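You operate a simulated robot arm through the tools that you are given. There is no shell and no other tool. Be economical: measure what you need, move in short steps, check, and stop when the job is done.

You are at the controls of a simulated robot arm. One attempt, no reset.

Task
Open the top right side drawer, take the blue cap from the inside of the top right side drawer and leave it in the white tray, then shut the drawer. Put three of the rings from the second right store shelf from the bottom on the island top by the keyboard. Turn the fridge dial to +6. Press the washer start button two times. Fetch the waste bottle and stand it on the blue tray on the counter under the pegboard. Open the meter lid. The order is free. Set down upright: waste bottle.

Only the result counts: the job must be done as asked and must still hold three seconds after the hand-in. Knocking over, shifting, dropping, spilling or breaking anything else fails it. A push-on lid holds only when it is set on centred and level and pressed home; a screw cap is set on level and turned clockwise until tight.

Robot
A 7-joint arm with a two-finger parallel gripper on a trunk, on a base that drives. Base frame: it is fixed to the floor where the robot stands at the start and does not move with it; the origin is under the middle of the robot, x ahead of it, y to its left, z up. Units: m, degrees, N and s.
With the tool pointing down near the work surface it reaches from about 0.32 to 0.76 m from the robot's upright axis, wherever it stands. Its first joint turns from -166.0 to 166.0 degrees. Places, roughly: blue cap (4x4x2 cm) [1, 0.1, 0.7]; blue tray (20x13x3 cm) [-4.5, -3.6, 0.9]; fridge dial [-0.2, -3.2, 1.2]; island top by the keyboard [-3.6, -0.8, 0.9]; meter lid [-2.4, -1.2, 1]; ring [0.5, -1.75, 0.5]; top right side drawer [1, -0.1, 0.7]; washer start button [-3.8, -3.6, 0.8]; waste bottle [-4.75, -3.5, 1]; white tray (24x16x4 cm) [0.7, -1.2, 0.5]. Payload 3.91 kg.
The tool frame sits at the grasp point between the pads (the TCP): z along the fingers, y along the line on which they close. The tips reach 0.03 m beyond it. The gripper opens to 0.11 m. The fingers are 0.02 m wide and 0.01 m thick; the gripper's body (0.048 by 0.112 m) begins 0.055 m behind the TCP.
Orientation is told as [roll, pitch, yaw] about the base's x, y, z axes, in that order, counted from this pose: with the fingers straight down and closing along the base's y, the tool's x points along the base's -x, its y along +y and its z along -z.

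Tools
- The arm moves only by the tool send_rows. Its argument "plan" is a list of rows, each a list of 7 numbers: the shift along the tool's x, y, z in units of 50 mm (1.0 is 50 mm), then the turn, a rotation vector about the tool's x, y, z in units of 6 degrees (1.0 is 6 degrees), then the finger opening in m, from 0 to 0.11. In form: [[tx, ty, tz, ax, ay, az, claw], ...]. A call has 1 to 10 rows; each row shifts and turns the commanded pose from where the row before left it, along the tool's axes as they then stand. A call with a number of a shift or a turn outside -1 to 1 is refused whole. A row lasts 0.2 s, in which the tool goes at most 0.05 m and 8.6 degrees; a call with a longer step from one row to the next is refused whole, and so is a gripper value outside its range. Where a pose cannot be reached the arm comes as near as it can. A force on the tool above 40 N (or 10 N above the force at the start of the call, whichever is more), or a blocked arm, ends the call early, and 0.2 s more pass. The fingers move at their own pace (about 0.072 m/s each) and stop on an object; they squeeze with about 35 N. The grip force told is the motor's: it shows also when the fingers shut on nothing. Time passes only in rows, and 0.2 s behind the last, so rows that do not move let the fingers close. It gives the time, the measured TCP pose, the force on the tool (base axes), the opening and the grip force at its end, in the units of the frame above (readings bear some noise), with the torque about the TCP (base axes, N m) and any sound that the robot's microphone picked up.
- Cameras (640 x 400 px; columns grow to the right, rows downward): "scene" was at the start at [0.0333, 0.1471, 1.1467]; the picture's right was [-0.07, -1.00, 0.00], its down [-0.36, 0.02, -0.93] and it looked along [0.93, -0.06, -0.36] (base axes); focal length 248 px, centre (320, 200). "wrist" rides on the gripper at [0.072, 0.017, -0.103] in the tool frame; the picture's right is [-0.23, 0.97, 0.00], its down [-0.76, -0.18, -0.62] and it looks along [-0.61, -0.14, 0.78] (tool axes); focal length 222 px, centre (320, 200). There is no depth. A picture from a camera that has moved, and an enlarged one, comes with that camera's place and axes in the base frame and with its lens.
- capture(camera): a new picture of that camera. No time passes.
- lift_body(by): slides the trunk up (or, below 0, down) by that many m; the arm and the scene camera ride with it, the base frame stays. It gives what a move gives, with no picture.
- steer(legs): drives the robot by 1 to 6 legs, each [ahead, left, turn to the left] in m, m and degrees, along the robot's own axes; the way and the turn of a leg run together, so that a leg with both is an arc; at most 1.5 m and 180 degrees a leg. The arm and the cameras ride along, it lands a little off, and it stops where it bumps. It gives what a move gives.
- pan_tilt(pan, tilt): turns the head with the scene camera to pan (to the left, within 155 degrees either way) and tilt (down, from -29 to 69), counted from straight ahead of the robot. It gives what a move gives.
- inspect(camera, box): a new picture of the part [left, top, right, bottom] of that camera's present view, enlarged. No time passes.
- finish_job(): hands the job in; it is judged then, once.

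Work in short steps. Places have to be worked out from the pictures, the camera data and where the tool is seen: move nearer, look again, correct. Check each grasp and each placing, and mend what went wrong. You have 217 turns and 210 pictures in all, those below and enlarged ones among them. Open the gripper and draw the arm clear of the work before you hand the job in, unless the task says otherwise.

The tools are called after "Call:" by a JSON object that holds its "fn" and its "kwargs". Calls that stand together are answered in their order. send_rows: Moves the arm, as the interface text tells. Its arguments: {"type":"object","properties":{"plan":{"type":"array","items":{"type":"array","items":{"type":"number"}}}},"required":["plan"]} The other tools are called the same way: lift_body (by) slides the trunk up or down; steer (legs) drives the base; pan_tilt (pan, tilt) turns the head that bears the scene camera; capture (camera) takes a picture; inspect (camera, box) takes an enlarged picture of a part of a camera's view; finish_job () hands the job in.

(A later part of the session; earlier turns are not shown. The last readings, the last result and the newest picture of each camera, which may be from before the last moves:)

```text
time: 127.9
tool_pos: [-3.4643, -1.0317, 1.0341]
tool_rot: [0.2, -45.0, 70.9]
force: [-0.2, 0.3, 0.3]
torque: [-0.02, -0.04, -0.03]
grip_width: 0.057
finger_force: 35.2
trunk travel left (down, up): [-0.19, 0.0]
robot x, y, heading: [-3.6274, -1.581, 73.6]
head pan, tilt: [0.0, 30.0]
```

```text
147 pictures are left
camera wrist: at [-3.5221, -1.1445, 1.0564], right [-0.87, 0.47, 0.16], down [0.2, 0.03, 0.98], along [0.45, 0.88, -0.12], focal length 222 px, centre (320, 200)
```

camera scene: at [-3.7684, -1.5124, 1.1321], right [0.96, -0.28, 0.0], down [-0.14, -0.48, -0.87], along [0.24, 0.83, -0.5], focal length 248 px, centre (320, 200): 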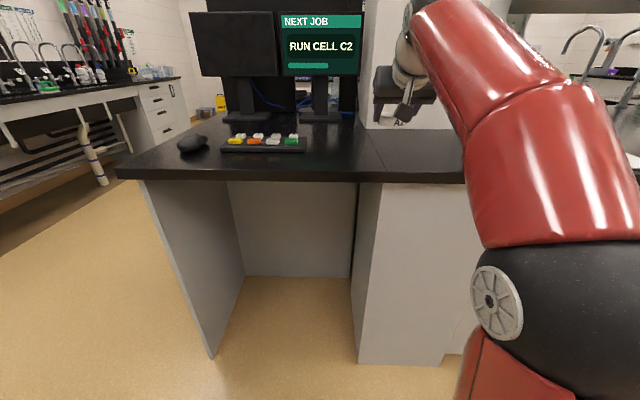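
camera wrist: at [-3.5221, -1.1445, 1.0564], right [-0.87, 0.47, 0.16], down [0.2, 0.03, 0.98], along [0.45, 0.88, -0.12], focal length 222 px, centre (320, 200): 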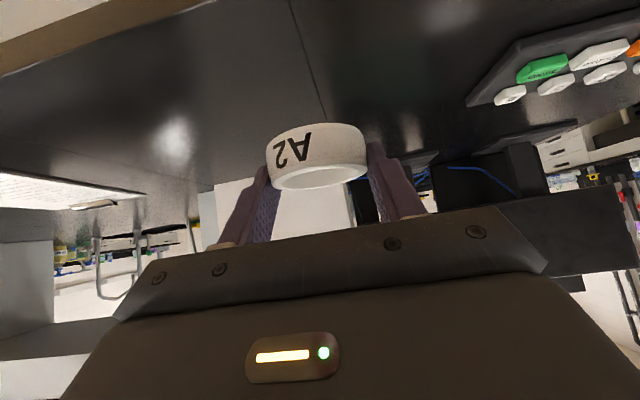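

Strafe left 0.1 and forward 0.1, then extend over the spot right of the keyboard.

Call:
{"fn": "steer", "kwargs": {"legs": [[0.1, 0.1, 0]]}}

Call:
{"fn": "send_rows", "kwargs": {"plan": [[-0.28, 0.1, 0.49, 0, 0, 0, 0.05], [-0.28, 0.1, 0.49, 0, 0, 0, 0.05], [-0.28, 0.1, 0.49, 0, 0, 0, 0.05], [-0.28, 0, 0.49, 0, 0, 0, 0.05]]}}

Call:
{"fn": "capture", "kwargs": {"camera": "scene"}}

Call:
{"fn": "capture", "kwargs": {"camera": "wrist"}}

```text
time: 129.2
tool_pos: [-3.5329, -0.907, 1.0344]
tool_rot: [0.2, -45.1, 71.0]
force: [-0.4, 0.1, 0.0]
torque: [0.02, 0.0, 0.03]
grip_width: 0.0573
finger_force: 35.1
trunk travel left (down, up): [-0.19, 0.0]
robot x, y, heading: [-3.6985, -1.4591, 73.6]
head pan, tilt: [0.0, 30.0]
```

```text
time: 130.2
tool_pos: [-3.5113, -0.798, 1.0041]
tool_rot: [0.2, -45.1, 71.0]
force: [-0.2, -0.3, 0.7]
torque: [0.01, -0.02, 0.01]
grip_width: 0.0573
finger_force: 35.1
trunk travel left (down, up): [-0.19, 0.0]
robot x, y, heading: [-3.6972, -1.4597, 73.9]
head pan, tilt: [0.0, 30.0]
```

```text
146 pictures are left
camera scene: at [-3.8355, -1.3875, 1.1321], right [0.96, -0.28, 0.0], down [-0.14, -0.48, -0.87], along [0.24, 0.83, -0.5], focal length 248 px, centre (320, 200)
```

scene: 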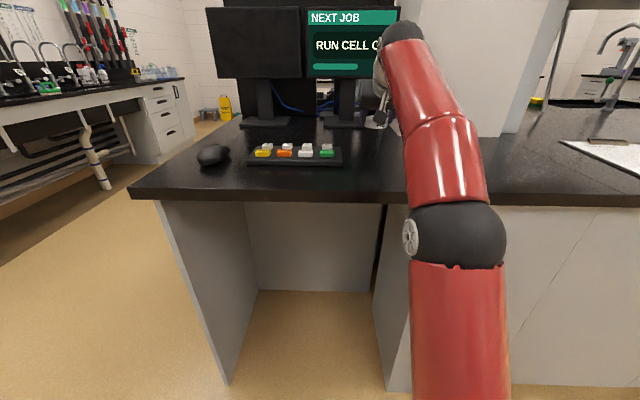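

```text
145 pictures are left
camera wrist: at [-3.5678, -0.9099, 1.0267], right [-0.87, 0.47, 0.16], down [0.2, 0.03, 0.98], along [0.45, 0.88, -0.12], focal length 222 px, centre (320, 200)
```

wrist: 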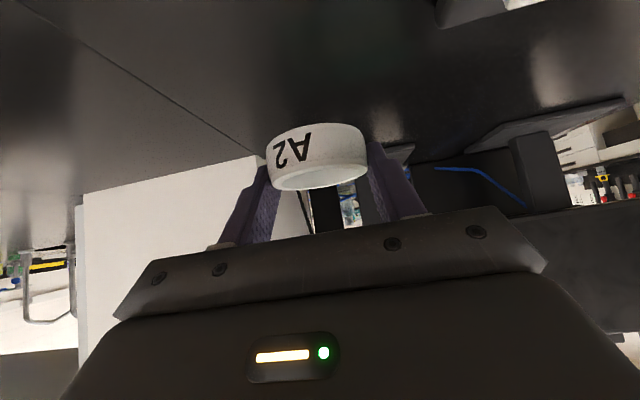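

Spot is clear. Lower in small steps until contact.

Call:
{"fn": "send_rows", "kwargs": {"plan": [[0.35, 0, 0.35, 0, 0, 0, 0.05], [0.35, 0, 0.35, 0, 0, 0, 0.05], [0.14, 0, 0.14, 0, 0, 0, 0.05], [0.07, 0, 0.07, 0, 0, 0, 0.05]]}}

Call:
{"fn": "capture", "kwargs": {"camera": "wrist"}}

```text
time: 131.2
tool_pos: [-3.5103, -0.7982, 0.9398]
tool_rot: [0.2, -45.1, 71.0]
force: [-0.3, 1.0, -0.4]
torque: [0.01, 0.01, -0.01]
grip_width: 0.0571
finger_force: 35.0
trunk travel left (down, up): [-0.19, 0.0]
robot x, y, heading: [-3.6947, -1.4565, 73.4]
head pan, tilt: [0.0, 30.0]
```

```text
144 pictures are left
camera wrist: at [-3.568, -0.9103, 0.9621], right [-0.87, 0.47, 0.16], down [0.2, 0.04, 0.98], along [0.45, 0.88, -0.12], focal length 222 px, centre (320, 200)
```

wrist: 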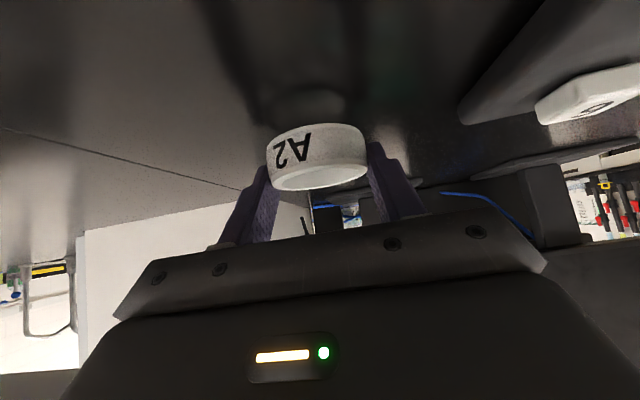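

No contact yet; keep lowering in 4 mm steps.

Call:
{"fn": "send_rows", "kwargs": {"plan": [[0.06, 0, 0.06, 0, 0, 0, 0.05], [0.06, 0, 0.06, 0, 0, 0, 0.05]]}}

Call:
{"fn": "send_rows", "kwargs": {"plan": [[0.06, 0, 0.06, 0, 0, 0, 0.05], [0.0, 0, 0.0, 0, 0, 0, 0.05]]}}

```text
time: 131.8
tool_pos: [-3.5111, -0.7975, 0.9328]
tool_rot: [0.2, -45.0, 71.0]
force: [-0.8, 0.4, 0.0]
torque: [0.0, -0.01, 0.04]
grip_width: 0.0573
finger_force: 34.9
trunk travel left (down, up): [-0.19, 0.0]
robot x, y, heading: [-3.6945, -1.4603, 73.8]
head pan, tilt: [0.0, 30.0]
```

```text
time: 132.4
tool_pos: [-3.5107, -0.7977, 0.9302]
tool_rot: [0.2, -45.1, 71.0]
force: [0.6, 0.2, 2.7]
torque: [0.0, -0.14, -0.03]
grip_width: 0.0575
finger_force: 34.4
trunk travel left (down, up): [-0.19, 0.0]
robot x, y, heading: [-3.6923, -1.462, 73.6]
head pan, tilt: [0.0, 30.0]
```

Contact at TCP z≈0.930. Release and withdraw along the tool axis.

Call:
{"fn": "send_rows", "kwargs": {"plan": [[0, 0, 0, 0, 0, 0, 0.08], [0, 0, 0, 0, 0, 0, 0.08], [0, 0, -0.4, 0, 0, 0, 0.08], [0, 0, -0.8, 0, 0, 0, 0.08], [0, 0, -0.8, 0, 0, 0, 0.08]]}}

Call:
{"fn": "capture", "kwargs": {"camera": "wrist"}}

```text
time: 133.7
tool_pos: [-3.5331, -0.8662, 0.9975]
tool_rot: [0.2, -44.9, 71.0]
force: [-0.2, -0.5, -1.4]
torque: [0.04, -0.02, 0.01]
grip_width: 0.08
finger_force: 0.0
trunk travel left (down, up): [-0.19, 0.0]
robot x, y, heading: [-3.7015, -1.4608, 73.9]
head pan, tilt: [0.0, 30.0]
```

```text
143 pictures are left
camera wrist: at [-3.5911, -0.9786, 1.0202], right [-0.87, 0.47, 0.16], down [0.2, 0.04, 0.98], along [0.45, 0.88, -0.13], focal length 222 px, centre (320, 200)
```

wrist: 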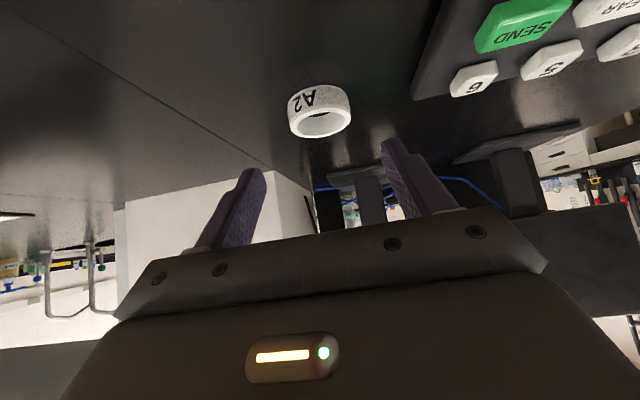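

Ring A2 stands right of the keyboard. Now go along the island to the meter.

Call:
{"fn": "steer", "kwargs": {"legs": [[-0.25, 0, 0], [0, -1.25, 0]]}}

Call:
{"fn": "capture", "kwargs": {"camera": "scene"}}

Call:
{"fn": "capture", "kwargs": {"camera": "wrist"}}

```text
time: 141.3
tool_pos: [-2.4402, -1.4279, 0.9986]
tool_rot: [0.2, -45.1, 72.8]
force: [0.0, 0.7, 0.3]
torque: [0.03, -0.02, 0.04]
grip_width: 0.08
finger_force: 0.0
trunk travel left (down, up): [-0.19, 0.0]
robot x, y, heading: [-2.5852, -2.0234, 75.5]
head pan, tilt: [0.0, 30.0]
```

```text
142 pictures are left
camera scene: at [-2.7247, -1.9576, 1.1321], right [0.97, -0.25, 0.0], down [-0.13, -0.48, -0.87], along [0.22, 0.84, -0.5], focal length 248 px, centre (320, 200)
```

scene: 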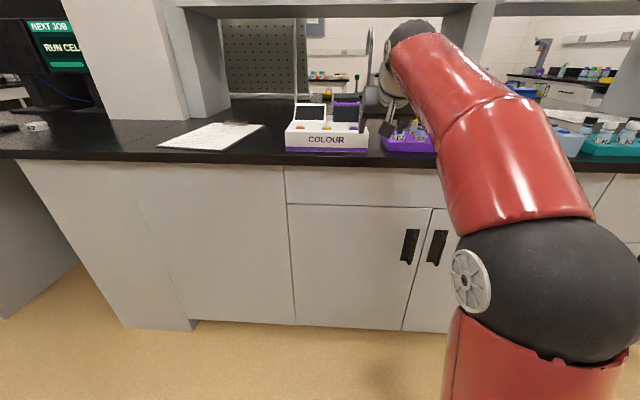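

```text
141 pictures are left
camera wrist: at [-2.4933, -1.5416, 1.0203], right [-0.88, 0.44, 0.16], down [0.2, 0.04, 0.98], along [0.42, 0.9, -0.12], focal length 222 px, centre (320, 200)
```

wrist: 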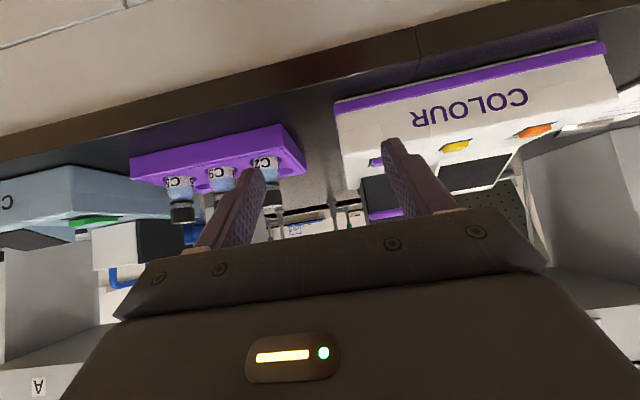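

Zoom on the colour meter and its lid.

Call:
{"fn": "inspect", "kwargs": {"camera": "scene", "box": [260, 70, 420, 170]}}

```text
4.00 times, centred on (340, 120) of scene
camera zoom: at [-2.7247, -1.9576, 1.1321], right [0.97, -0.25, 0.0], down [-0.13, -0.48, -0.87], along [0.22, 0.84, -0.5], focal length 991 px, centre (240, 520)
```

zoom: 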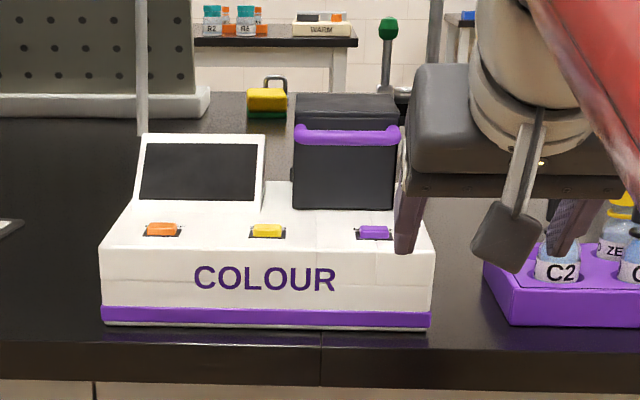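

Handle (purple bar) is at about (-2.453,-1.236,1.012), hinge at the back. Back off 0.15 and turn the tool horizontal with fingers closing vertically.

Call:
{"fn": "steer", "kwargs": {"legs": [[-0.15, 0, 0]]}}

Call:
{"fn": "send_rows", "kwargs": {"plan": [[0, 0, 0, -0.391, -0.391, 0.9436, 0.06], [0, 0, 0, -0.391, -0.391, 0.9436, 0.06], [0, 0, 0, -0.391, -0.391, 0.9436, 0.06], [0, 0, 0, -0.391, -0.391, 0.9436, 0.06], [0, 0, 0, -0.391, -0.391, 0.9436, 0.06], [0, 0, 0, -0.391, -0.391, 0.9436, 0.06], [0, 0, 0, -0.391, -0.391, 0.9436, 0.06], [0, 0, 0, -0.391, -0.391, 0.9436, 0.06]]}}

Call:
{"fn": "send_rows", "kwargs": {"plan": [[0, 0, 0, -0.391, -0.391, 0.9436, 0.06], [0, 0, 0, -0.391, -0.391, 0.9436, 0.06], [0, 0, 0, -0.391, -0.391, 0.9436, 0.06], [0, 0, 0, -0.391, -0.391, 0.9436, 0.06], [0, 0, 0, -0.391, -0.391, 0.9436, 0.06], [0, 0, 0, -0.391, -0.391, 0.9436, 0.06], [0, 0, 0, -0.391, -0.391, 0.9436, 0.06]]}}

Call:
{"fn": "capture", "kwargs": {"camera": "wrist"}}

Call:
{"fn": "capture", "kwargs": {"camera": "scene"}}

```text
time: 142.7
tool_pos: [-2.4752, -1.5715, 0.9978]
tool_rot: [0.2, -45.0, 72.8]
force: [-0.4, -0.1, -0.5]
torque: [-0.04, 0.01, -0.01]
grip_width: 0.0798
finger_force: 0.0
trunk travel left (down, up): [-0.19, 0.0]
robot x, y, heading: [-2.6173, -2.1704, 75.4]
head pan, tilt: [0.0, 30.0]
```

```text
time: 144.4
tool_pos: [-2.4758, -1.5716, 0.9976]
tool_rot: [64.7, -35.3, 8.2]
force: [0.2, -0.6, -0.1]
torque: [0.0, -0.01, 0.04]
grip_width: 0.06
finger_force: 0.2
trunk travel left (down, up): [-0.19, 0.0]
robot x, y, heading: [-2.6185, -2.1676, 75.4]
head pan, tilt: [0.0, 30.0]
```

```text
time: 146.1
tool_pos: [-2.4751, -1.5723, 0.9982]
tool_rot: [90.1, 0.3, -17.2]
force: [-0.8, 0.3, 0.3]
torque: [0.01, -0.02, 0.02]
grip_width: 0.0598
finger_force: 0.1
trunk travel left (down, up): [-0.19, 0.0]
robot x, y, heading: [-2.6222, -2.1669, 75.1]
head pan, tilt: [0.0, 30.0]
```

```text
139 pictures are left
camera wrist: at [-2.5761, -1.6498, 1.0154], right [0.22, -0.07, 0.97], down [0.54, -0.82, -0.18], along [0.81, 0.57, -0.14], focal length 222 px, centre (320, 200)
```

wrist: 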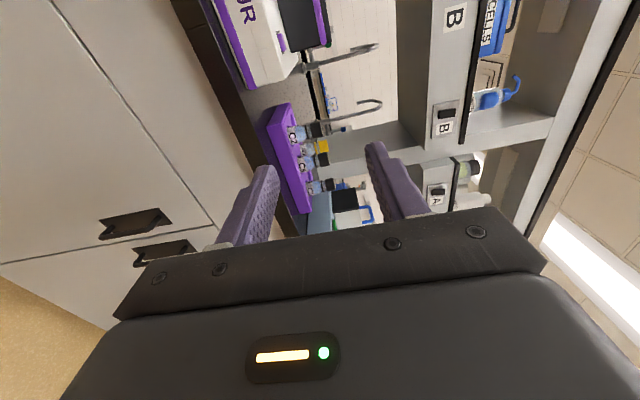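

```text
138 pictures are left
camera scene: at [-2.762, -2.1016, 1.1321], right [0.97, -0.25, 0.0], down [-0.13, -0.48, -0.87], along [0.22, 0.84, -0.5], focal length 248 px, centre (320, 200)
```

scene: 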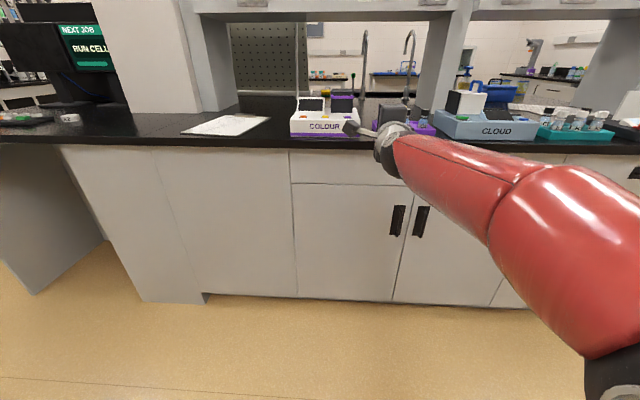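

Handle confirmed near (-2.45,-1.236,1.02). Shift left 0.078, up 0.02 and forward 0.2, then look.

Call:
{"fn": "send_rows", "kwargs": {"plan": [[0.52, 0.13, 0, 0, 0, 0, 0.045], [0.52, 0.13, 0, 0, 0, 0, 0.045], [0.52, 0.13, 0, 0, 0, 0, 0.045], [0, 0, 0.8, 0, 0, 0, 0.045], [0, 0, 0.8, 0, 0, 0, 0.045], [0, 0, 0.8, 0, 0, 0, 0.045], [0, 0, 0.8, 0, 0, 0, 0.045], [0, 0, 0.6, 0, 0, 0, 0.045]]}}

Call:
{"fn": "capture", "kwargs": {"camera": "wrist"}}

Call:
{"fn": "inspect", "kwargs": {"camera": "scene", "box": [260, 70, 420, 170]}}

```text
time: 147.8
tool_pos: [-2.4925, -1.3696, 1.0213]
tool_rot: [90.1, 0.3, -17.2]
force: [0.1, -1.5, 0.7]
torque: [-0.03, -0.01, -0.03]
grip_width: 0.0447
finger_force: 0.0
trunk travel left (down, up): [-0.19, 0.0]
robot x, y, heading: [-2.6227, -2.1673, 75.3]
head pan, tilt: [0.0, 30.0]
```

```text
137 pictures are left
camera wrist: at [-2.593, -1.4466, 1.0374], right [0.22, -0.07, 0.97], down [0.54, -0.82, -0.18], along [0.81, 0.57, -0.14], focal length 222 px, centre (320, 200)
```

wrist: 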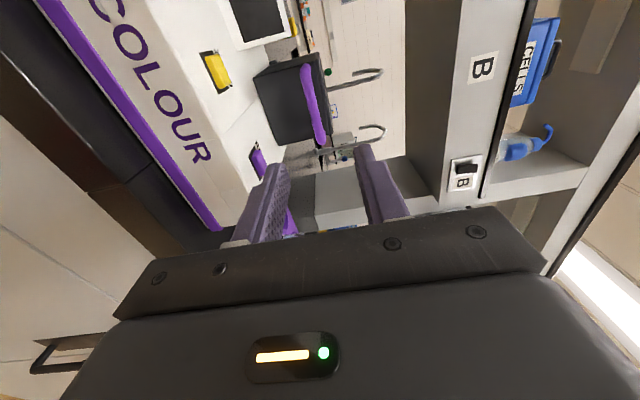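

```text
4.00 times, centred on (340, 120) of scene
camera zoom: at [-2.7621, -2.1017, 1.1321], right [0.97, -0.25, 0.0], down [-0.13, -0.48, -0.87], along [0.22, 0.84, -0.5], focal length 991 px, centre (240, 520)
```

zoom: 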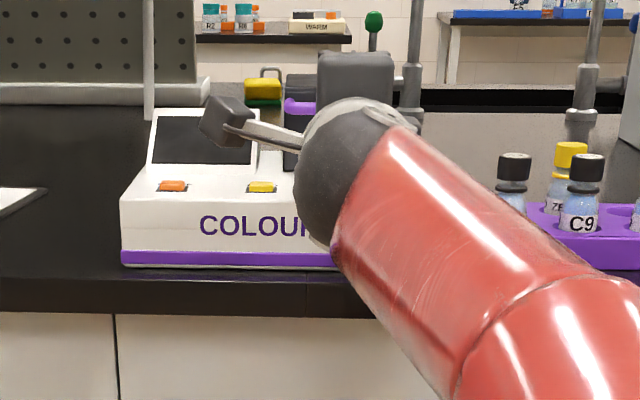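

Handle now at (-2.439,-1.197,1.011). Lower 1 cm and advance 0.16 m with the bar between the fingers.

Call:
{"fn": "send_rows", "kwargs": {"plan": [[0, -0.2, 0.8, 0, 0, 0, 0.045], [0, 0, 0.8, 0, 0, 0, 0.045], [0, 0, 0.8, 0, 0, 0, 0.045], [0, 0, 0.4, 0, 0, 0, 0.045]]}}

Call:
{"fn": "capture", "kwargs": {"camera": "wrist"}}

```text
time: 148.8
tool_pos: [-2.4706, -1.3012, 1.0078]
tool_rot: [90.1, 0.1, -17.2]
force: [-0.9, 0.2, -1.1]
torque: [-0.01, -0.01, -0.01]
grip_width: 0.045
finger_force: 0.0
out of reach, approached as far as the arm can: row 2, 3, 4
trunk travel left (down, up): [-0.19, 0.0]
robot x, y, heading: [-2.6184, -2.1709, 75.2]
head pan, tilt: [0.0, 30.0]
```

```text
135 pictures are left
camera wrist: at [-2.572, -1.3787, 1.0259], right [0.22, -0.07, 0.97], down [0.54, -0.82, -0.18], along [0.81, 0.57, -0.14], focal length 222 px, centre (320, 200)
```

wrist: 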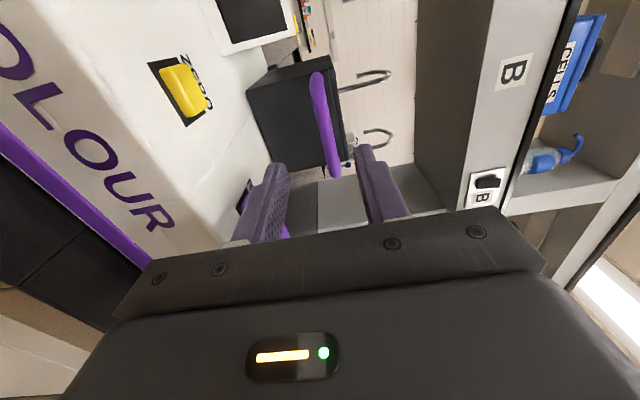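

Arm's end of reach. Pull the tool back 0.12 and drive the base forward 0.2.

Call:
{"fn": "send_rows", "kwargs": {"plan": [[0, 0, -0.8, 0, 0, 0, 0.045], [0, 0, -0.8, 0, 0, 0, 0.045], [0, 0, -0.8, 0, 0, 0, 0.045]]}}

Call:
{"fn": "steer", "kwargs": {"legs": [[0.18, 0, 0]]}}

Call:
{"fn": "capture", "kwargs": {"camera": "wrist"}}

```text
time: 149.7
tool_pos: [-2.5102, -1.4157, 1.0071]
tool_rot: [90.0, 0.1, -17.3]
force: [-0.4, -0.1, -1.1]
torque: [0.02, -0.04, -0.01]
grip_width: 0.0451
finger_force: 0.0
trunk travel left (down, up): [-0.19, 0.0]
robot x, y, heading: [-2.6217, -2.1664, 75.4]
head pan, tilt: [0.0, 30.0]
```

```text
time: 151.1
tool_pos: [-2.4735, -1.2741, 1.0086]
tool_rot: [89.8, 0.2, -17.6]
force: [-4.5, -28.3, -1.9]
torque: [-1.3, 0.24, -0.44]
grip_width: 0.0448
finger_force: 0.1
trunk travel left (down, up): [-0.19, 0.0]
robot x, y, heading: [-2.5856, -2.0236, 75.2]
head pan, tilt: [0.0, 30.0]
stopped in leg 1: the force on the tool passed its limit at 175 N (the readings are from after the stop); the commanded pose is now the measured one
```

```text
134 pictures are left
camera wrist: at [-2.5744, -1.3508, 1.0256], right [0.22, -0.07, 0.97], down [0.54, -0.83, -0.18], along [0.82, 0.56, -0.15], focal length 222 px, centre (320, 200)
```

wrist: 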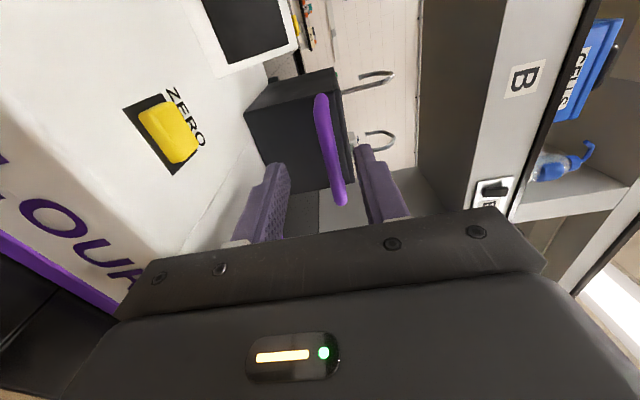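

Contact: 175 N peak, something touched. Look closely before moving.

Call:
{"fn": "inspect", "kwargs": {"camera": "wrist", "box": [200, 60, 440, 210]}}

Call:
{"fn": "inspect", "kwargs": {"camera": "scene", "box": [260, 70, 420, 170]}}

```text
2.67 times, centred on (320, 135) of wrist
camera zoom: at [-2.5744, -1.3508, 1.0256], right [0.22, -0.07, 0.97], down [0.54, -0.83, -0.18], along [0.82, 0.56, -0.15], focal length 592 px, centre (320, 373)
```

zoom: 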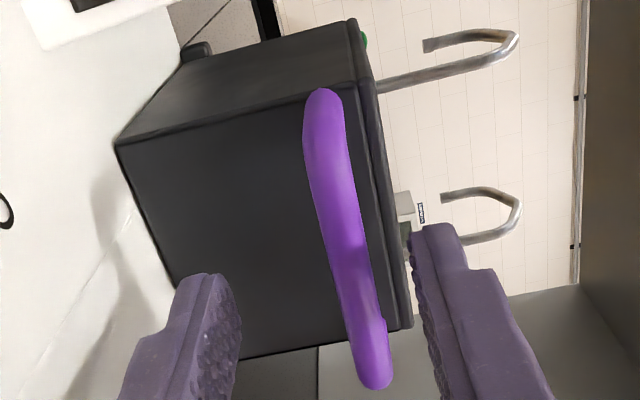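

```text
4.00 times, centred on (340, 120) of scene
camera zoom: at [-2.724, -1.9576, 1.1323], right [0.97, -0.25, 0.0], down [-0.13, -0.48, -0.87], along [0.22, 0.84, -0.5], focal length 991 px, centre (240, 520)
```

zoom: 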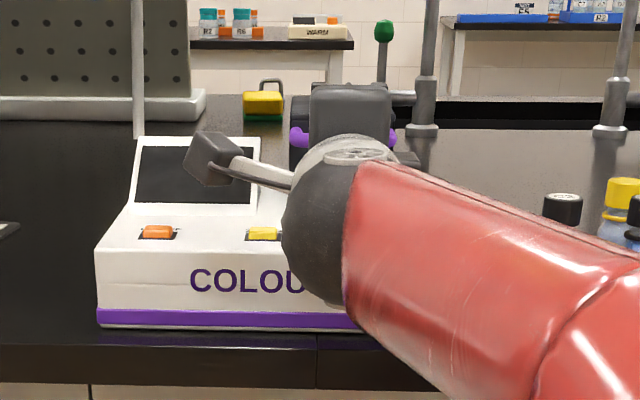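

The bar lies between the fingers and the tips touch the lid face. Back off 4 mm and close gently to see if the bar is caught.

Call:
{"fn": "send_rows", "kwargs": {"plan": [[0, 0.1, -0.08, 0, 0, 0, 0.03], [0, 0, 0, 0, 0, 0, 0.02], [0, 0, 0, 0, 0, 0, 0.005], [0, 0, 0, 0, 0, 0, 0.005]]}}

Call:
{"fn": "inspect", "kwargs": {"camera": "wrist", "box": [200, 60, 440, 210]}}

```text
time: 152.1
tool_pos: [-2.4734, -1.2757, 1.0124]
tool_rot: [89.8, 0.2, -17.7]
force: [0.3, 3.2, 17.8]
torque: [0.47, -0.16, 0.12]
grip_width: 0.0137
finger_force: 8.4
trunk travel left (down, up): [-0.19, 0.0]
robot x, y, heading: [-2.5806, -2.023, 75.3]
head pan, tilt: [0.0, 30.0]
```

```text
2.67 times, centred on (320, 135) of wrist
camera zoom: at [-2.5751, -1.3525, 1.0307], right [0.22, -0.07, 0.97], down [0.54, -0.83, -0.18], along [0.81, 0.56, -0.15], focal length 592 px, centre (320, 373)
```

zoom: 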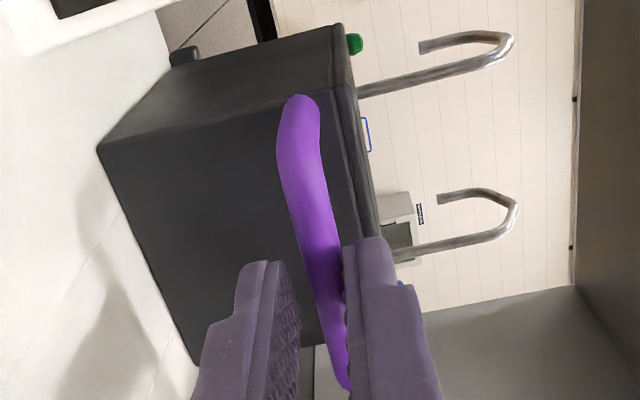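

Let the fingers settle fully.

Call:
{"fn": "send_rows", "kwargs": {"plan": [[0, -0.05, 0, 0, 0, 0, 0.0], [0, 0, 0, 0, 0, 0, 0.0], [0, 0, 0, 0, 0, 0, 0.0]]}}

Call:
{"fn": "inspect", "kwargs": {"camera": "wrist", "box": [200, 60, 440, 210]}}

```text
time: 152.8
tool_pos: [-2.4733, -1.277, 1.0146]
tool_rot: [90.4, 0.2, -17.7]
force: [1.6, 9.2, 14.3]
torque: [0.44, -0.27, 0.29]
grip_width: 0.0093
finger_force: 44.9
trunk travel left (down, up): [-0.19, 0.0]
robot x, y, heading: [-2.5816, -2.0224, 75.6]
head pan, tilt: [0.0, 30.0]
stopped in row 3: the force on the tool passed its limit at 40 N (the readings are from after the stop); the commanded pose is now the measured one
```

```text
2.67 times, centred on (320, 135) of wrist
camera zoom: at [-2.5753, -1.3529, 1.0316], right [0.22, -0.08, 0.97], down [0.54, -0.82, -0.18], along [0.82, 0.56, -0.14], focal length 592 px, centre (320, 373)
```

zoom: 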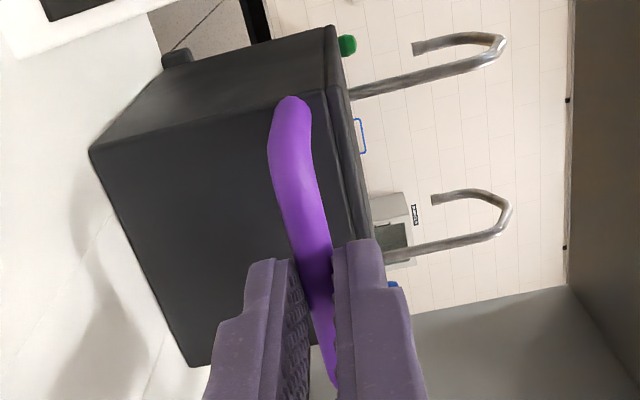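

The bar is gripped (9 mm). Lift gently: up with a little forward.

Call:
{"fn": "send_rows", "kwargs": {"plan": [[0, 0.1, 0.02, 0, 0, 0, 0.0], [0, 0.15, 0.04, 0, 0, 0, 0.0], [0, 0.2, 0.06, 0, 0, 0, 0.0]]}}

Call:
{"fn": "capture", "kwargs": {"camera": "wrist"}}

```text
time: 153.7
tool_pos: [-2.4711, -1.2696, 1.0322]
tool_rot: [89.8, 0.2, -17.7]
force: [2.1, 2.0, -2.5]
torque: [-0.22, 0.05, -0.28]
grip_width: 0.0091
finger_force: 44.5
trunk travel left (down, up): [-0.19, 0.0]
robot x, y, heading: [-2.5819, -2.0219, 75.4]
head pan, tilt: [0.0, 30.0]
```

```text
129 pictures are left
camera wrist: at [-2.5731, -1.3455, 1.0504], right [0.22, -0.07, 0.97], down [0.53, -0.83, -0.18], along [0.82, 0.56, -0.15], focal length 222 px, centre (320, 200)
```

wrist: 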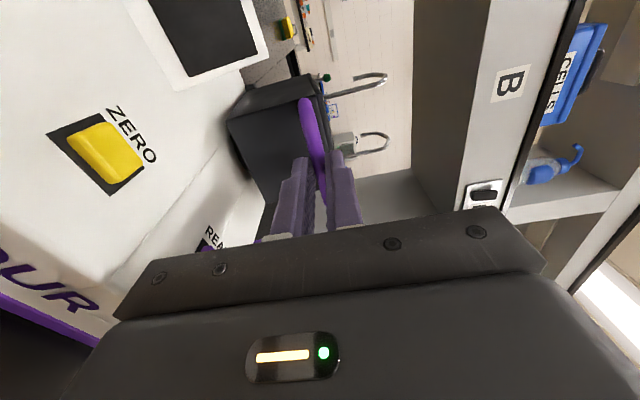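

Low force. Continue, tilting the tool a bit with the lid.

Call:
{"fn": "send_rows", "kwargs": {"plan": [[0, 0.2, 0.08, -0.4, 0, 0, 0.0], [0, 0.2, 0.1, -0.4, 0, 0, 0.0], [0, 0.2, 0.12, -0.4, 0, 0, 0.0], [0, 0.2, 0.14, -0.4, 0, 0, 0.0]]}}

Call:
{"fn": "capture", "kwargs": {"camera": "wrist"}}

Call:
{"fn": "inspect", "kwargs": {"camera": "scene", "box": [260, 70, 420, 170]}}

```text
time: 154.7
tool_pos: [-2.4676, -1.2523, 1.0791]
tool_rot: [99.9, 0.2, -17.6]
force: [0.1, -0.1, -1.1]
torque: [0.08, -0.04, 0.0]
grip_width: 0.0002
finger_force: 38.3
trunk travel left (down, up): [-0.19, 0.0]
robot x, y, heading: [-2.5834, -2.0232, 75.1]
head pan, tilt: [0.0, 30.0]
```

```text
128 pictures are left
camera wrist: at [-2.5689, -1.3312, 1.0788], right [0.17, -0.23, 0.96], down [0.55, -0.79, -0.29], along [0.82, 0.57, -0.01], focal length 222 px, centre (320, 200)
```

wrist: 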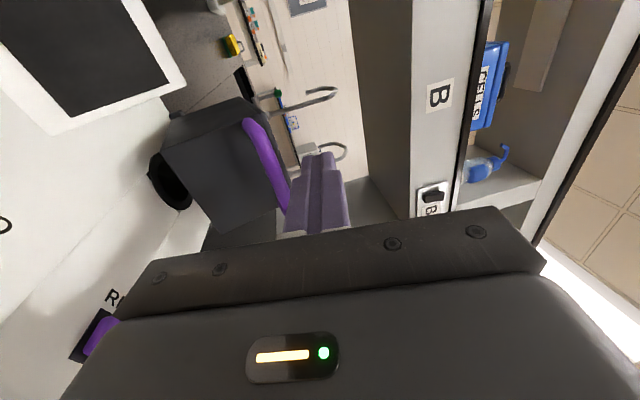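

```text
4.00 times, centred on (340, 120) of scene
camera zoom: at [-2.7235, -1.9544, 1.1324], right [0.97, -0.25, 0.0], down [-0.13, -0.48, -0.87], along [0.22, 0.84, -0.5], focal length 991 px, centre (240, 520)
```

zoom: 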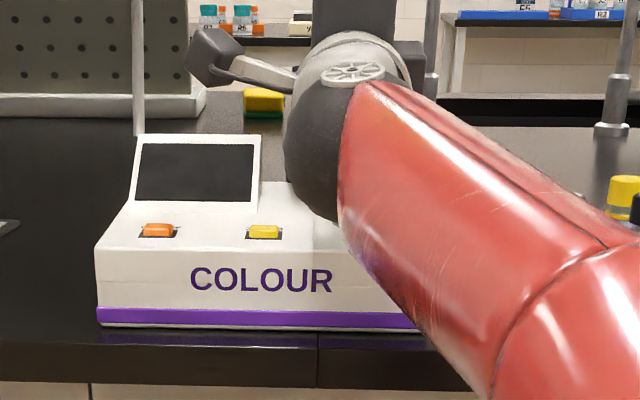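

The grip slipped off but the lid stays part-way open. I'll go under the bar with the closed fingers and lift it further.

Call:
{"fn": "send_rows", "kwargs": {"plan": [[0, 0, -0.6, 0, 0, 0, 0.0], [0, 0, -0.5, 0, 0, 0, 0.0], [0, -0.7, 0, 0, 0, 0, 0.0], [0, -0.6, 0, 0, 0, 0, 0.0]]}}

Call:
{"fn": "capture", "kwargs": {"camera": "wrist"}}

```text
time: 155.7
tool_pos: [-2.4784, -1.2917, 1.0024]
tool_rot: [99.7, 0.1, -17.5]
force: [0.2, -0.1, 0.2]
torque: [-0.04, -0.01, 0.02]
grip_width: 0.0
finger_force: 37.8
trunk travel left (down, up): [-0.19, 0.0]
robot x, y, heading: [-2.5822, -2.0231, 75.3]
head pan, tilt: [0.0, 30.0]
```

```text
126 pictures are left
camera wrist: at [-2.5796, -1.3707, 1.0022], right [0.17, -0.23, 0.96], down [0.55, -0.79, -0.28], along [0.82, 0.57, -0.01], focal length 222 px, centre (320, 200)
```

wrist: 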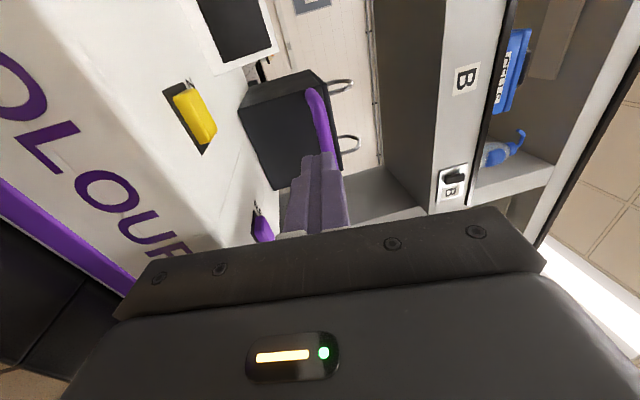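

The lid dropped shut again. I'll hook the closed fingers under the bar (tool level) and follow the arc about the rear hinge. First level and position below the bar.

Call:
{"fn": "send_rows", "kwargs": {"plan": [[0, 0, 0, 0.83, 0, 0, 0.0], [0, 0, 0, 0.83, 0, 0, 0.0], [0.3, -0.3, 0, 0, 0, 0, 0.0], [0, 0, 0.15, 0, 0, 0, 0.0], [0, 0, 0.15, 0, 0, 0, 0.0]]}}

Call:
{"fn": "inspect", "kwargs": {"camera": "wrist", "box": [200, 60, 440, 210]}}

```text
time: 156.8
tool_pos: [-2.4895, -1.2734, 0.9869]
tool_rot: [89.7, 0.2, -17.7]
force: [0.6, -0.2, 0.2]
torque: [-0.01, -0.01, -0.03]
grip_width: 0.0001
finger_force: 37.8
trunk travel left (down, up): [-0.19, 0.0]
robot x, y, heading: [-2.5835, -2.0237, 75.3]
head pan, tilt: [0.0, 30.0]
```

```text
2.67 times, centred on (320, 135) of wrist
camera zoom: at [-2.5903, -1.3504, 1.0052], right [0.22, -0.07, 0.97], down [0.54, -0.83, -0.18], along [0.81, 0.56, -0.15], focal length 592 px, centre (320, 373)
```

zoom: 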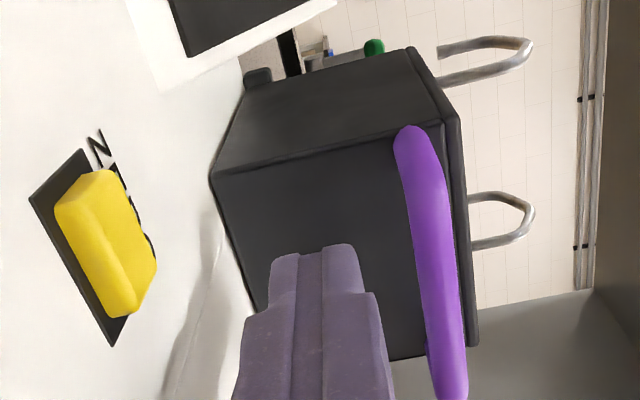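

Finger is below the bar. Lift to it and follow the first 30° of the arc.

Call:
{"fn": "send_rows", "kwargs": {"plan": [[0, 0, 0.06, 0, 0, 0, 0.0], [0, 0.25, 0, 0, 0, 0, 0.0], [0, 0.315, 0.13, 0, 0, 0, 0.0], [0, 0.315, 0.13, 0, 0, 0, 0.0], [0, 0.268, 0.21, 0, 0, 0, 0.0], [0, 0.268, 0.21, 0, 0, 0, 0.0]]}}

Call:
{"fn": "capture", "kwargs": {"camera": "wrist"}}

```text
time: 157.6
tool_pos: [-2.4874, -1.2685, 1.0047]
tool_rot: [89.0, 0.3, -17.8]
force: [-4.1, -25.0, -4.5]
torque: [-0.96, 0.23, -0.4]
grip_width: 0.0001
finger_force: 37.7
trunk travel left (down, up): [-0.19, 0.0]
robot x, y, heading: [-2.5836, -2.024, 75.4]
head pan, tilt: [0.0, 30.0]
stopped in row 3: the force on the tool passed its limit at 101 N (the readings are from after the stop); the commanded pose is now the measured one
```

```text
124 pictures are left
camera wrist: at [-2.5897, -1.3447, 1.0242], right [0.23, -0.06, 0.97], down [0.53, -0.83, -0.17], along [0.82, 0.56, -0.16], focal length 222 px, centre (320, 200)
```

wrist: 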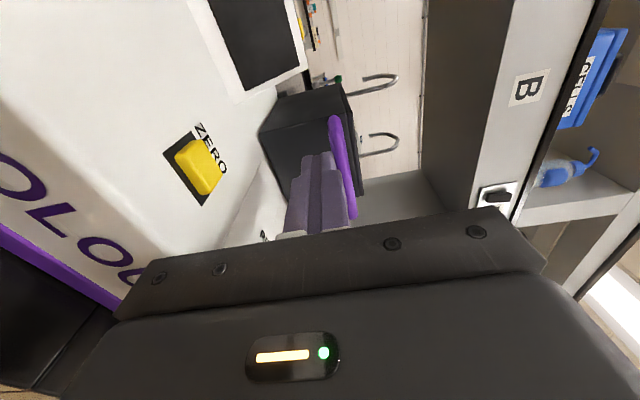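

Pressing the face too early. Back off 4 mm, then lift straight up first.

Call:
{"fn": "send_rows", "kwargs": {"plan": [[0, 0, -0.1, 0.1, 0, 0, 0.0], [0, 0.2, 0, 0, 0, 0, 0.0], [0, 0.2, 0.02, 0, 0, 0, 0.0], [0, 0.2, 0.05, 0, 0, 0, 0.0], [0, 0.2, 0.08, 0, 0, 0, 0.0]]}}

Call:
{"fn": "capture", "kwargs": {"camera": "wrist"}}

```text
time: 158.8
tool_pos: [-2.4858, -1.2621, 1.0434]
tool_rot: [88.4, 0.3, -17.8]
force: [-1.3, -0.2, 0.8]
torque: [0.04, 0.02, -0.01]
grip_width: 0.0
finger_force: 37.8
trunk travel left (down, up): [-0.19, 0.0]
robot x, y, heading: [-2.5819, -2.025, 75.2]
head pan, tilt: [0.0, 30.0]
```

```text
123 pictures are left
camera wrist: at [-2.5867, -1.3388, 1.0639], right [0.23, -0.04, 0.97], down [0.53, -0.83, -0.16], along [0.81, 0.56, -0.17], focal length 222 px, centre (320, 200)
```

wrist: 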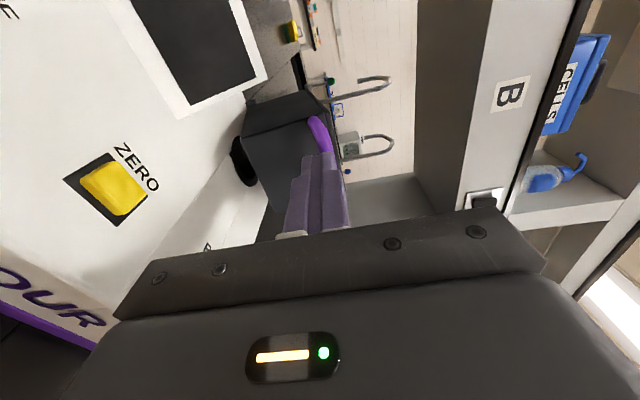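

Lid is lifting. Continue along the arc.

Call:
{"fn": "send_rows", "kwargs": {"plan": [[0, 0.27, 0.18, 0, 0, 0, 0.0], [0, 0.27, 0.2, 0, 0, 0, 0.0], [0, 0.21, 0.24, 0, 0, 0, 0.0], [0, 0.21, 0.26, 0, 0, 0, 0.0]]}}

Call:
{"fn": "capture", "kwargs": {"camera": "wrist"}}

```text
time: 159.8
tool_pos: [-2.471, -1.2195, 1.0883]
tool_rot: [88.2, 0.3, -17.8]
force: [-0.7, -0.1, -0.2]
torque: [0.0, 0.01, -0.01]
grip_width: 0.0001
finger_force: 37.4
trunk travel left (down, up): [-0.19, 0.0]
robot x, y, heading: [-2.5867, -2.0223, 75.6]
head pan, tilt: [0.0, 30.0]
```

```text
122 pictures are left
camera wrist: at [-2.5732, -1.2962, 1.1103], right [0.23, -0.04, 0.97], down [0.53, -0.83, -0.16], along [0.81, 0.55, -0.17], focal length 222 px, centre (320, 200)
```

wrist: 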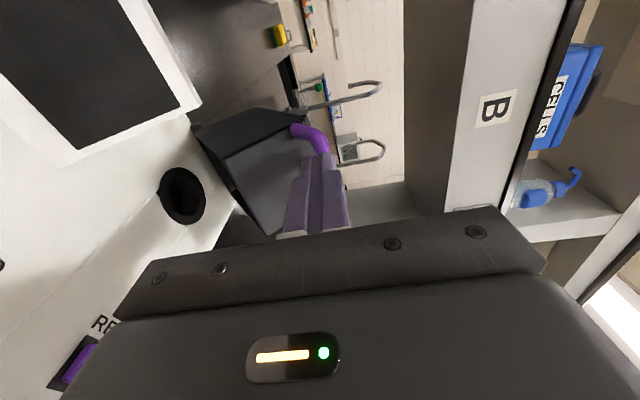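

~40° open. Continue forward and up.

Call:
{"fn": "send_rows", "kwargs": {"plan": [[0, 0.2, 0.28, 0, 0, 0, 0.0], [0, 0.16, 0.3, 0, 0, 0, 0.0], [0, 0.13, 0.32, 0, 0, 0, 0.0], [0, 0.1, 0.33, 0, 0, 0, 0.0], [0, 0.05, 0.34, 0, 0, 0, 0.0]]}}

Call:
{"fn": "capture", "kwargs": {"camera": "wrist"}}

```text
time: 161.0
tool_pos: [-2.4567, -1.2053, 1.077]
tool_rot: [88.2, 0.3, -17.8]
force: [0.5, 1.0, -2.2]
torque: [-0.08, 0.04, -0.02]
grip_width: 0.0
finger_force: 37.4
out of reach, approached as far as the arm can: row 1, 2, 3, 4, 5
trunk travel left (down, up): [-0.19, 0.0]
robot x, y, heading: [-2.585, -2.023, 75.2]
head pan, tilt: [0.0, 30.0]
```

```text
121 pictures are left
camera wrist: at [-2.5587, -1.2814, 1.0981], right [0.23, -0.04, 0.97], down [0.53, -0.83, -0.16], along [0.81, 0.56, -0.17], focal length 222 px, centre (320, 200)
```

wrist: 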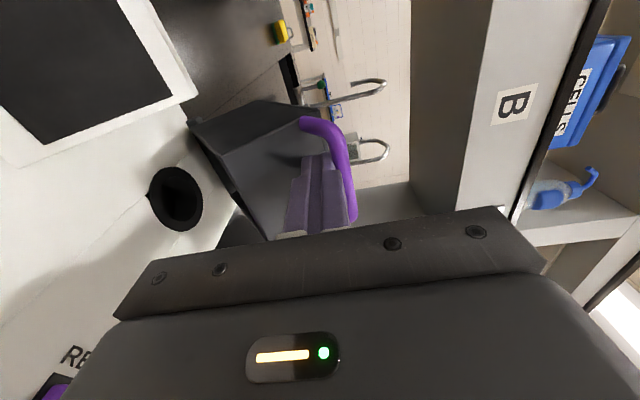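

Out of arm reach; the lid rests on the fingers. Drive the base forward 0.1 m to push it further back.

Call:
{"fn": "steer", "kwargs": {"legs": [[0.06, 0, 0]]}}

Call:
{"fn": "send_rows", "kwargs": {"plan": [[0, 0.3, 0, 0, 0, 0, 0.0]]}}

Call:
{"fn": "capture", "kwargs": {"camera": "wrist"}}

```text
time: 162.2
tool_pos: [-2.4424, -1.154, 1.0924]
tool_rot: [89.9, 0.5, -17.9]
force: [-0.4, 0.0, 2.7]
torque: [0.08, -0.07, 0.0]
grip_width: 0.0
finger_force: 37.3
trunk travel left (down, up): [-0.19, 0.0]
robot x, y, heading: [-2.5681, -1.9618, 75.5]
head pan, tilt: [0.0, 30.0]
stopped in leg 1: the force on the tool passed its limit at 42 N (the readings are from after the stop); the commanded pose is now the measured one
```

```text
time: 162.6
tool_pos: [-2.4394, -1.1553, 1.0919]
tool_rot: [89.7, 0.5, -17.8]
force: [-0.2, 0.6, -0.4]
torque: [0.02, 0.02, 0.0]
grip_width: 0.0
finger_force: 38.1
out of reach, approached as far as the arm can: row 1
trunk travel left (down, up): [-0.19, 0.0]
robot x, y, heading: [-2.5692, -1.9638, 75.4]
head pan, tilt: [0.0, 30.0]
```

```text
120 pictures are left
camera wrist: at [-2.5411, -1.2314, 1.1109], right [0.23, -0.07, 0.97], down [0.53, -0.83, -0.18], along [0.82, 0.56, -0.15], focal length 222 px, centre (320, 200)
```

wrist: 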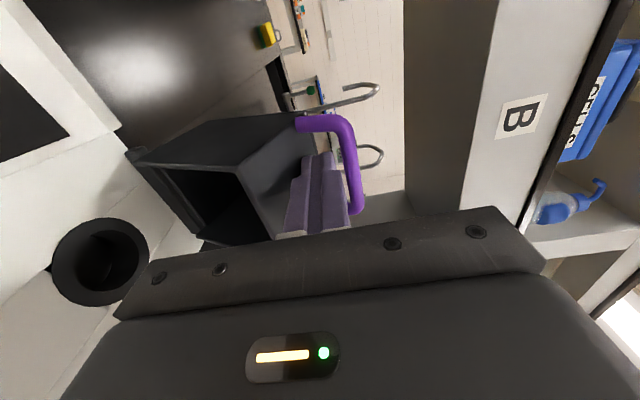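

~65° open. Push another 6 cm.

Call:
{"fn": "steer", "kwargs": {"legs": [[0.06, 0, 0]]}}

Call:
{"fn": "capture", "kwargs": {"camera": "wrist"}}

```text
time: 163.5
tool_pos: [-2.4241, -1.0972, 1.0881]
tool_rot: [89.6, 0.4, -17.9]
force: [-0.6, -10.2, -19.2]
torque: [-0.72, 0.29, -0.06]
grip_width: 0.0002
finger_force: 37.4
trunk travel left (down, up): [-0.19, 0.0]
robot x, y, heading: [-2.5538, -1.9063, 75.2]
head pan, tilt: [0.0, 30.0]
```

```text
119 pictures are left
camera wrist: at [-2.5258, -1.172, 1.1087], right [0.23, -0.06, 0.97], down [0.53, -0.83, -0.18], along [0.82, 0.56, -0.15], focal length 222 px, centre (320, 200)
```

wrist: 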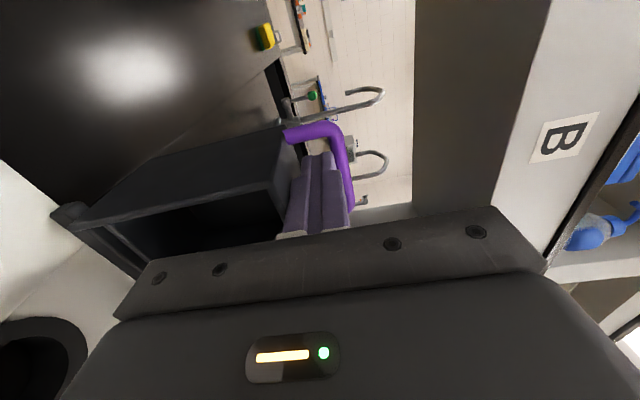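

Nearly vertical. Push another 5 cm past it.

Call:
{"fn": "steer", "kwargs": {"legs": [[0.05, 0, 0]]}}

Call:
{"fn": "capture", "kwargs": {"camera": "wrist"}}

```text
time: 164.3
tool_pos: [-2.4232, -1.092, 1.0884]
tool_rot: [88.6, 0.2, -18.2]
force: [-4.4, -19.7, -3.2]
torque: [-2.32, 0.51, -0.17]
grip_width: 0.0
finger_force: 37.1
trunk travel left (down, up): [-0.19, 0.0]
robot x, y, heading: [-2.5494, -1.9013, 75.3]
head pan, tilt: [0.0, 30.0]
stopped in leg 1: the force on the tool passed its limit at 66 N (the readings are from after the stop); the commanded pose is now the measured one
```

```text
118 pictures are left
camera wrist: at [-2.5249, -1.1669, 1.109], right [0.23, -0.05, 0.97], down [0.53, -0.83, -0.17], along [0.82, 0.55, -0.16], focal length 222 px, centre (320, 200)
```

wrist: 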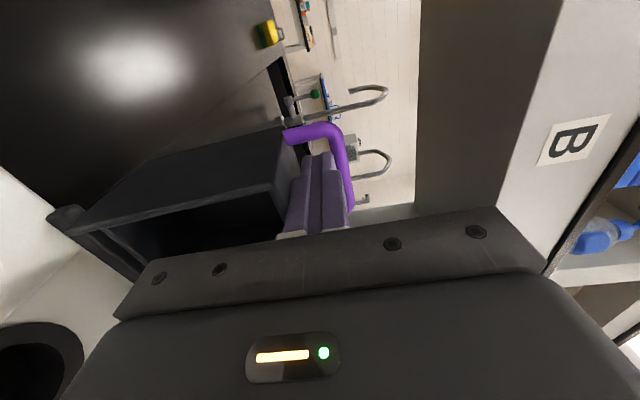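

Stopped at 66 N, likely the hinge stop. Withdraw gently and check whether the lid stays.

Call:
{"fn": "send_rows", "kwargs": {"plan": [[0, 0, -0.1, 0, 0, 0, 0.0], [0, 0, -0.3, 0, 0, 0, 0.0], [0, 0, -0.4, 0, 0, 0, 0.0]]}}

Call:
{"fn": "capture", "kwargs": {"camera": "wrist"}}

```text
time: 165.1
tool_pos: [-2.4357, -1.1299, 1.094]
tool_rot: [89.2, 0.4, -18.1]
force: [-0.3, 4.5, 26.1]
torque: [0.78, -0.3, 0.03]
grip_width: 0.0001
finger_force: 37.1
trunk travel left (down, up): [-0.19, 0.0]
robot x, y, heading: [-2.5512, -1.899, 75.4]
head pan, tilt: [0.0, 30.0]
```

```text
117 pictures are left
camera wrist: at [-2.5373, -1.206, 1.1135], right [0.23, -0.06, 0.97], down [0.53, -0.83, -0.17], along [0.82, 0.55, -0.16], focal length 222 px, centre (320, 200)
```

wrist: 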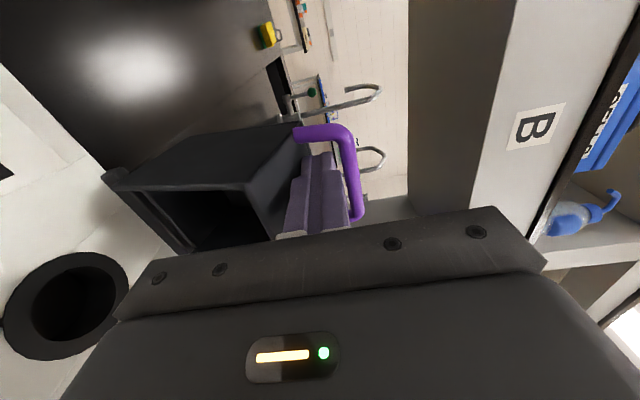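

The finger is wedged between bar and face. The lid's centre of mass should already be past the hinge; slide the fingers out further and see.

Call:
{"fn": "send_rows", "kwargs": {"plan": [[0, 0.04, -0.2, 0, 0, 0, 0.0], [0, 0, -0.3, 0, 0, 0, 0.0], [0, 0, -0.4, 0, 0, 0, 0.0]]}}

Call:
{"fn": "capture", "kwargs": {"camera": "wrist"}}

```text
time: 165.9
tool_pos: [-2.4482, -1.1699, 1.0916]
tool_rot: [88.5, 0.3, -18.2]
force: [-2.2, -2.9, 12.9]
torque: [0.35, -0.11, 0.0]
grip_width: 0.0
finger_force: 37.4
trunk travel left (down, up): [-0.19, 0.0]
robot x, y, heading: [-2.5483, -1.8982, 75.4]
head pan, tilt: [0.0, 30.0]
```

```text
116 pictures are left
camera wrist: at [-2.5507, -1.2463, 1.1123], right [0.23, -0.05, 0.97], down [0.53, -0.83, -0.17], along [0.82, 0.55, -0.16], focal length 222 px, centre (320, 200)
```

wrist: 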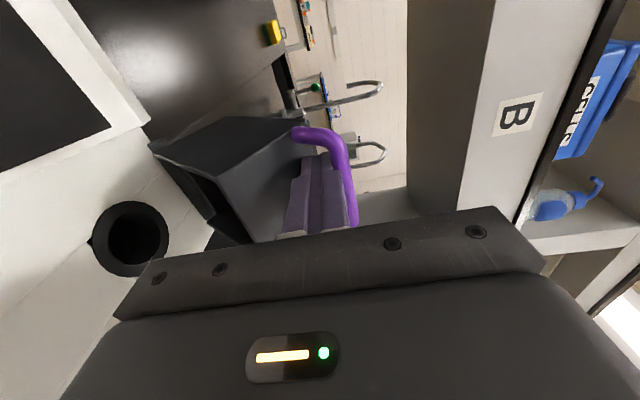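

The lid follows the finger because of wedging. I'll push it up again while pitching the tool up ~16° so the fingers line up with the slot between bar and face at ~75°, then slide out along the tool axis.

Call:
{"fn": "send_rows", "kwargs": {"plan": [[0, 0, 0.25, -0.7, 0, 0, 0.0], [0, 0, 0.25, -0.7, 0, 0, 0.0], [0, -0.05, 0.25, -0.7, 0, 0, 0.0], [0, -0.05, 0.2, -0.7, 0, 0, 0.0]]}}

Call:
{"fn": "capture", "kwargs": {"camera": "wrist"}}

```text
time: 166.9
tool_pos: [-2.4349, -1.1265, 1.0907]
tool_rot: [105.5, 0.3, -18.2]
force: [-2.3, -18.0, 2.1]
torque: [-2.12, 0.31, -0.19]
grip_width: 0.0
finger_force: 37.2
trunk travel left (down, up): [-0.19, 0.0]
robot x, y, heading: [-2.5455, -1.8997, 75.2]
head pan, tilt: [0.0, 30.0]
```

```text
115 pictures are left
camera wrist: at [-2.5362, -1.2025, 1.0806], right [0.14, -0.32, 0.94], down [0.55, -0.76, -0.34], along [0.82, 0.56, 0.07], focal length 222 px, centre (320, 200)
```

wrist: 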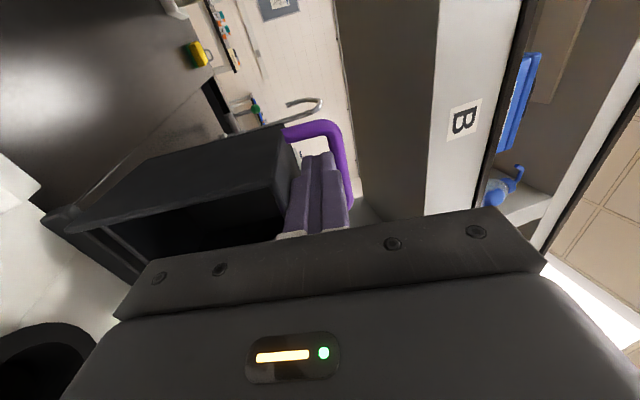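

Lid nearly vertical. Lift the finger 5 mm off the face, then slide out.

Call:
{"fn": "send_rows", "kwargs": {"plan": [[0, 0.1, -0.05, 0, 0, 0, 0.0], [0, 0.06, -0.3, 0, 0, 0, 0.0], [0, 0.06, -0.5, 0, 0, 0, 0.0]]}}

Call:
{"fn": "capture", "kwargs": {"camera": "wrist"}}

```text
time: 167.7
tool_pos: [-2.4457, -1.1655, 1.0874]
tool_rot: [105.3, 0.4, -18.1]
force: [-0.8, 0.7, -0.3]
torque: [0.01, -0.02, -0.01]
grip_width: 0.0
finger_force: 37.5
trunk travel left (down, up): [-0.19, 0.0]
robot x, y, heading: [-2.5508, -1.9004, 75.3]
head pan, tilt: [0.0, 30.0]
```

```text
114 pictures are left
camera wrist: at [-2.5491, -1.2424, 1.078], right [0.14, -0.32, 0.94], down [0.55, -0.76, -0.34], along [0.82, 0.56, 0.07], focal length 222 px, centre (320, 200)
```

wrist: 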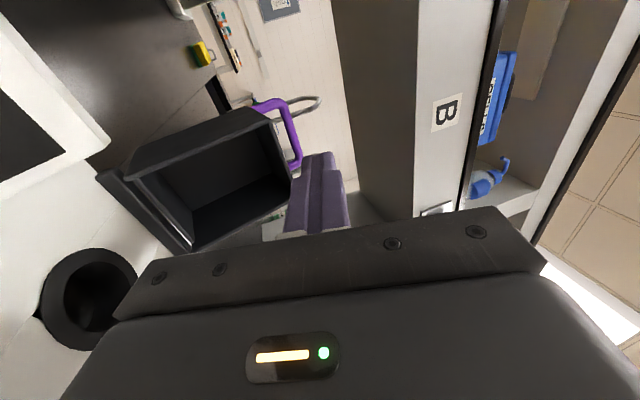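

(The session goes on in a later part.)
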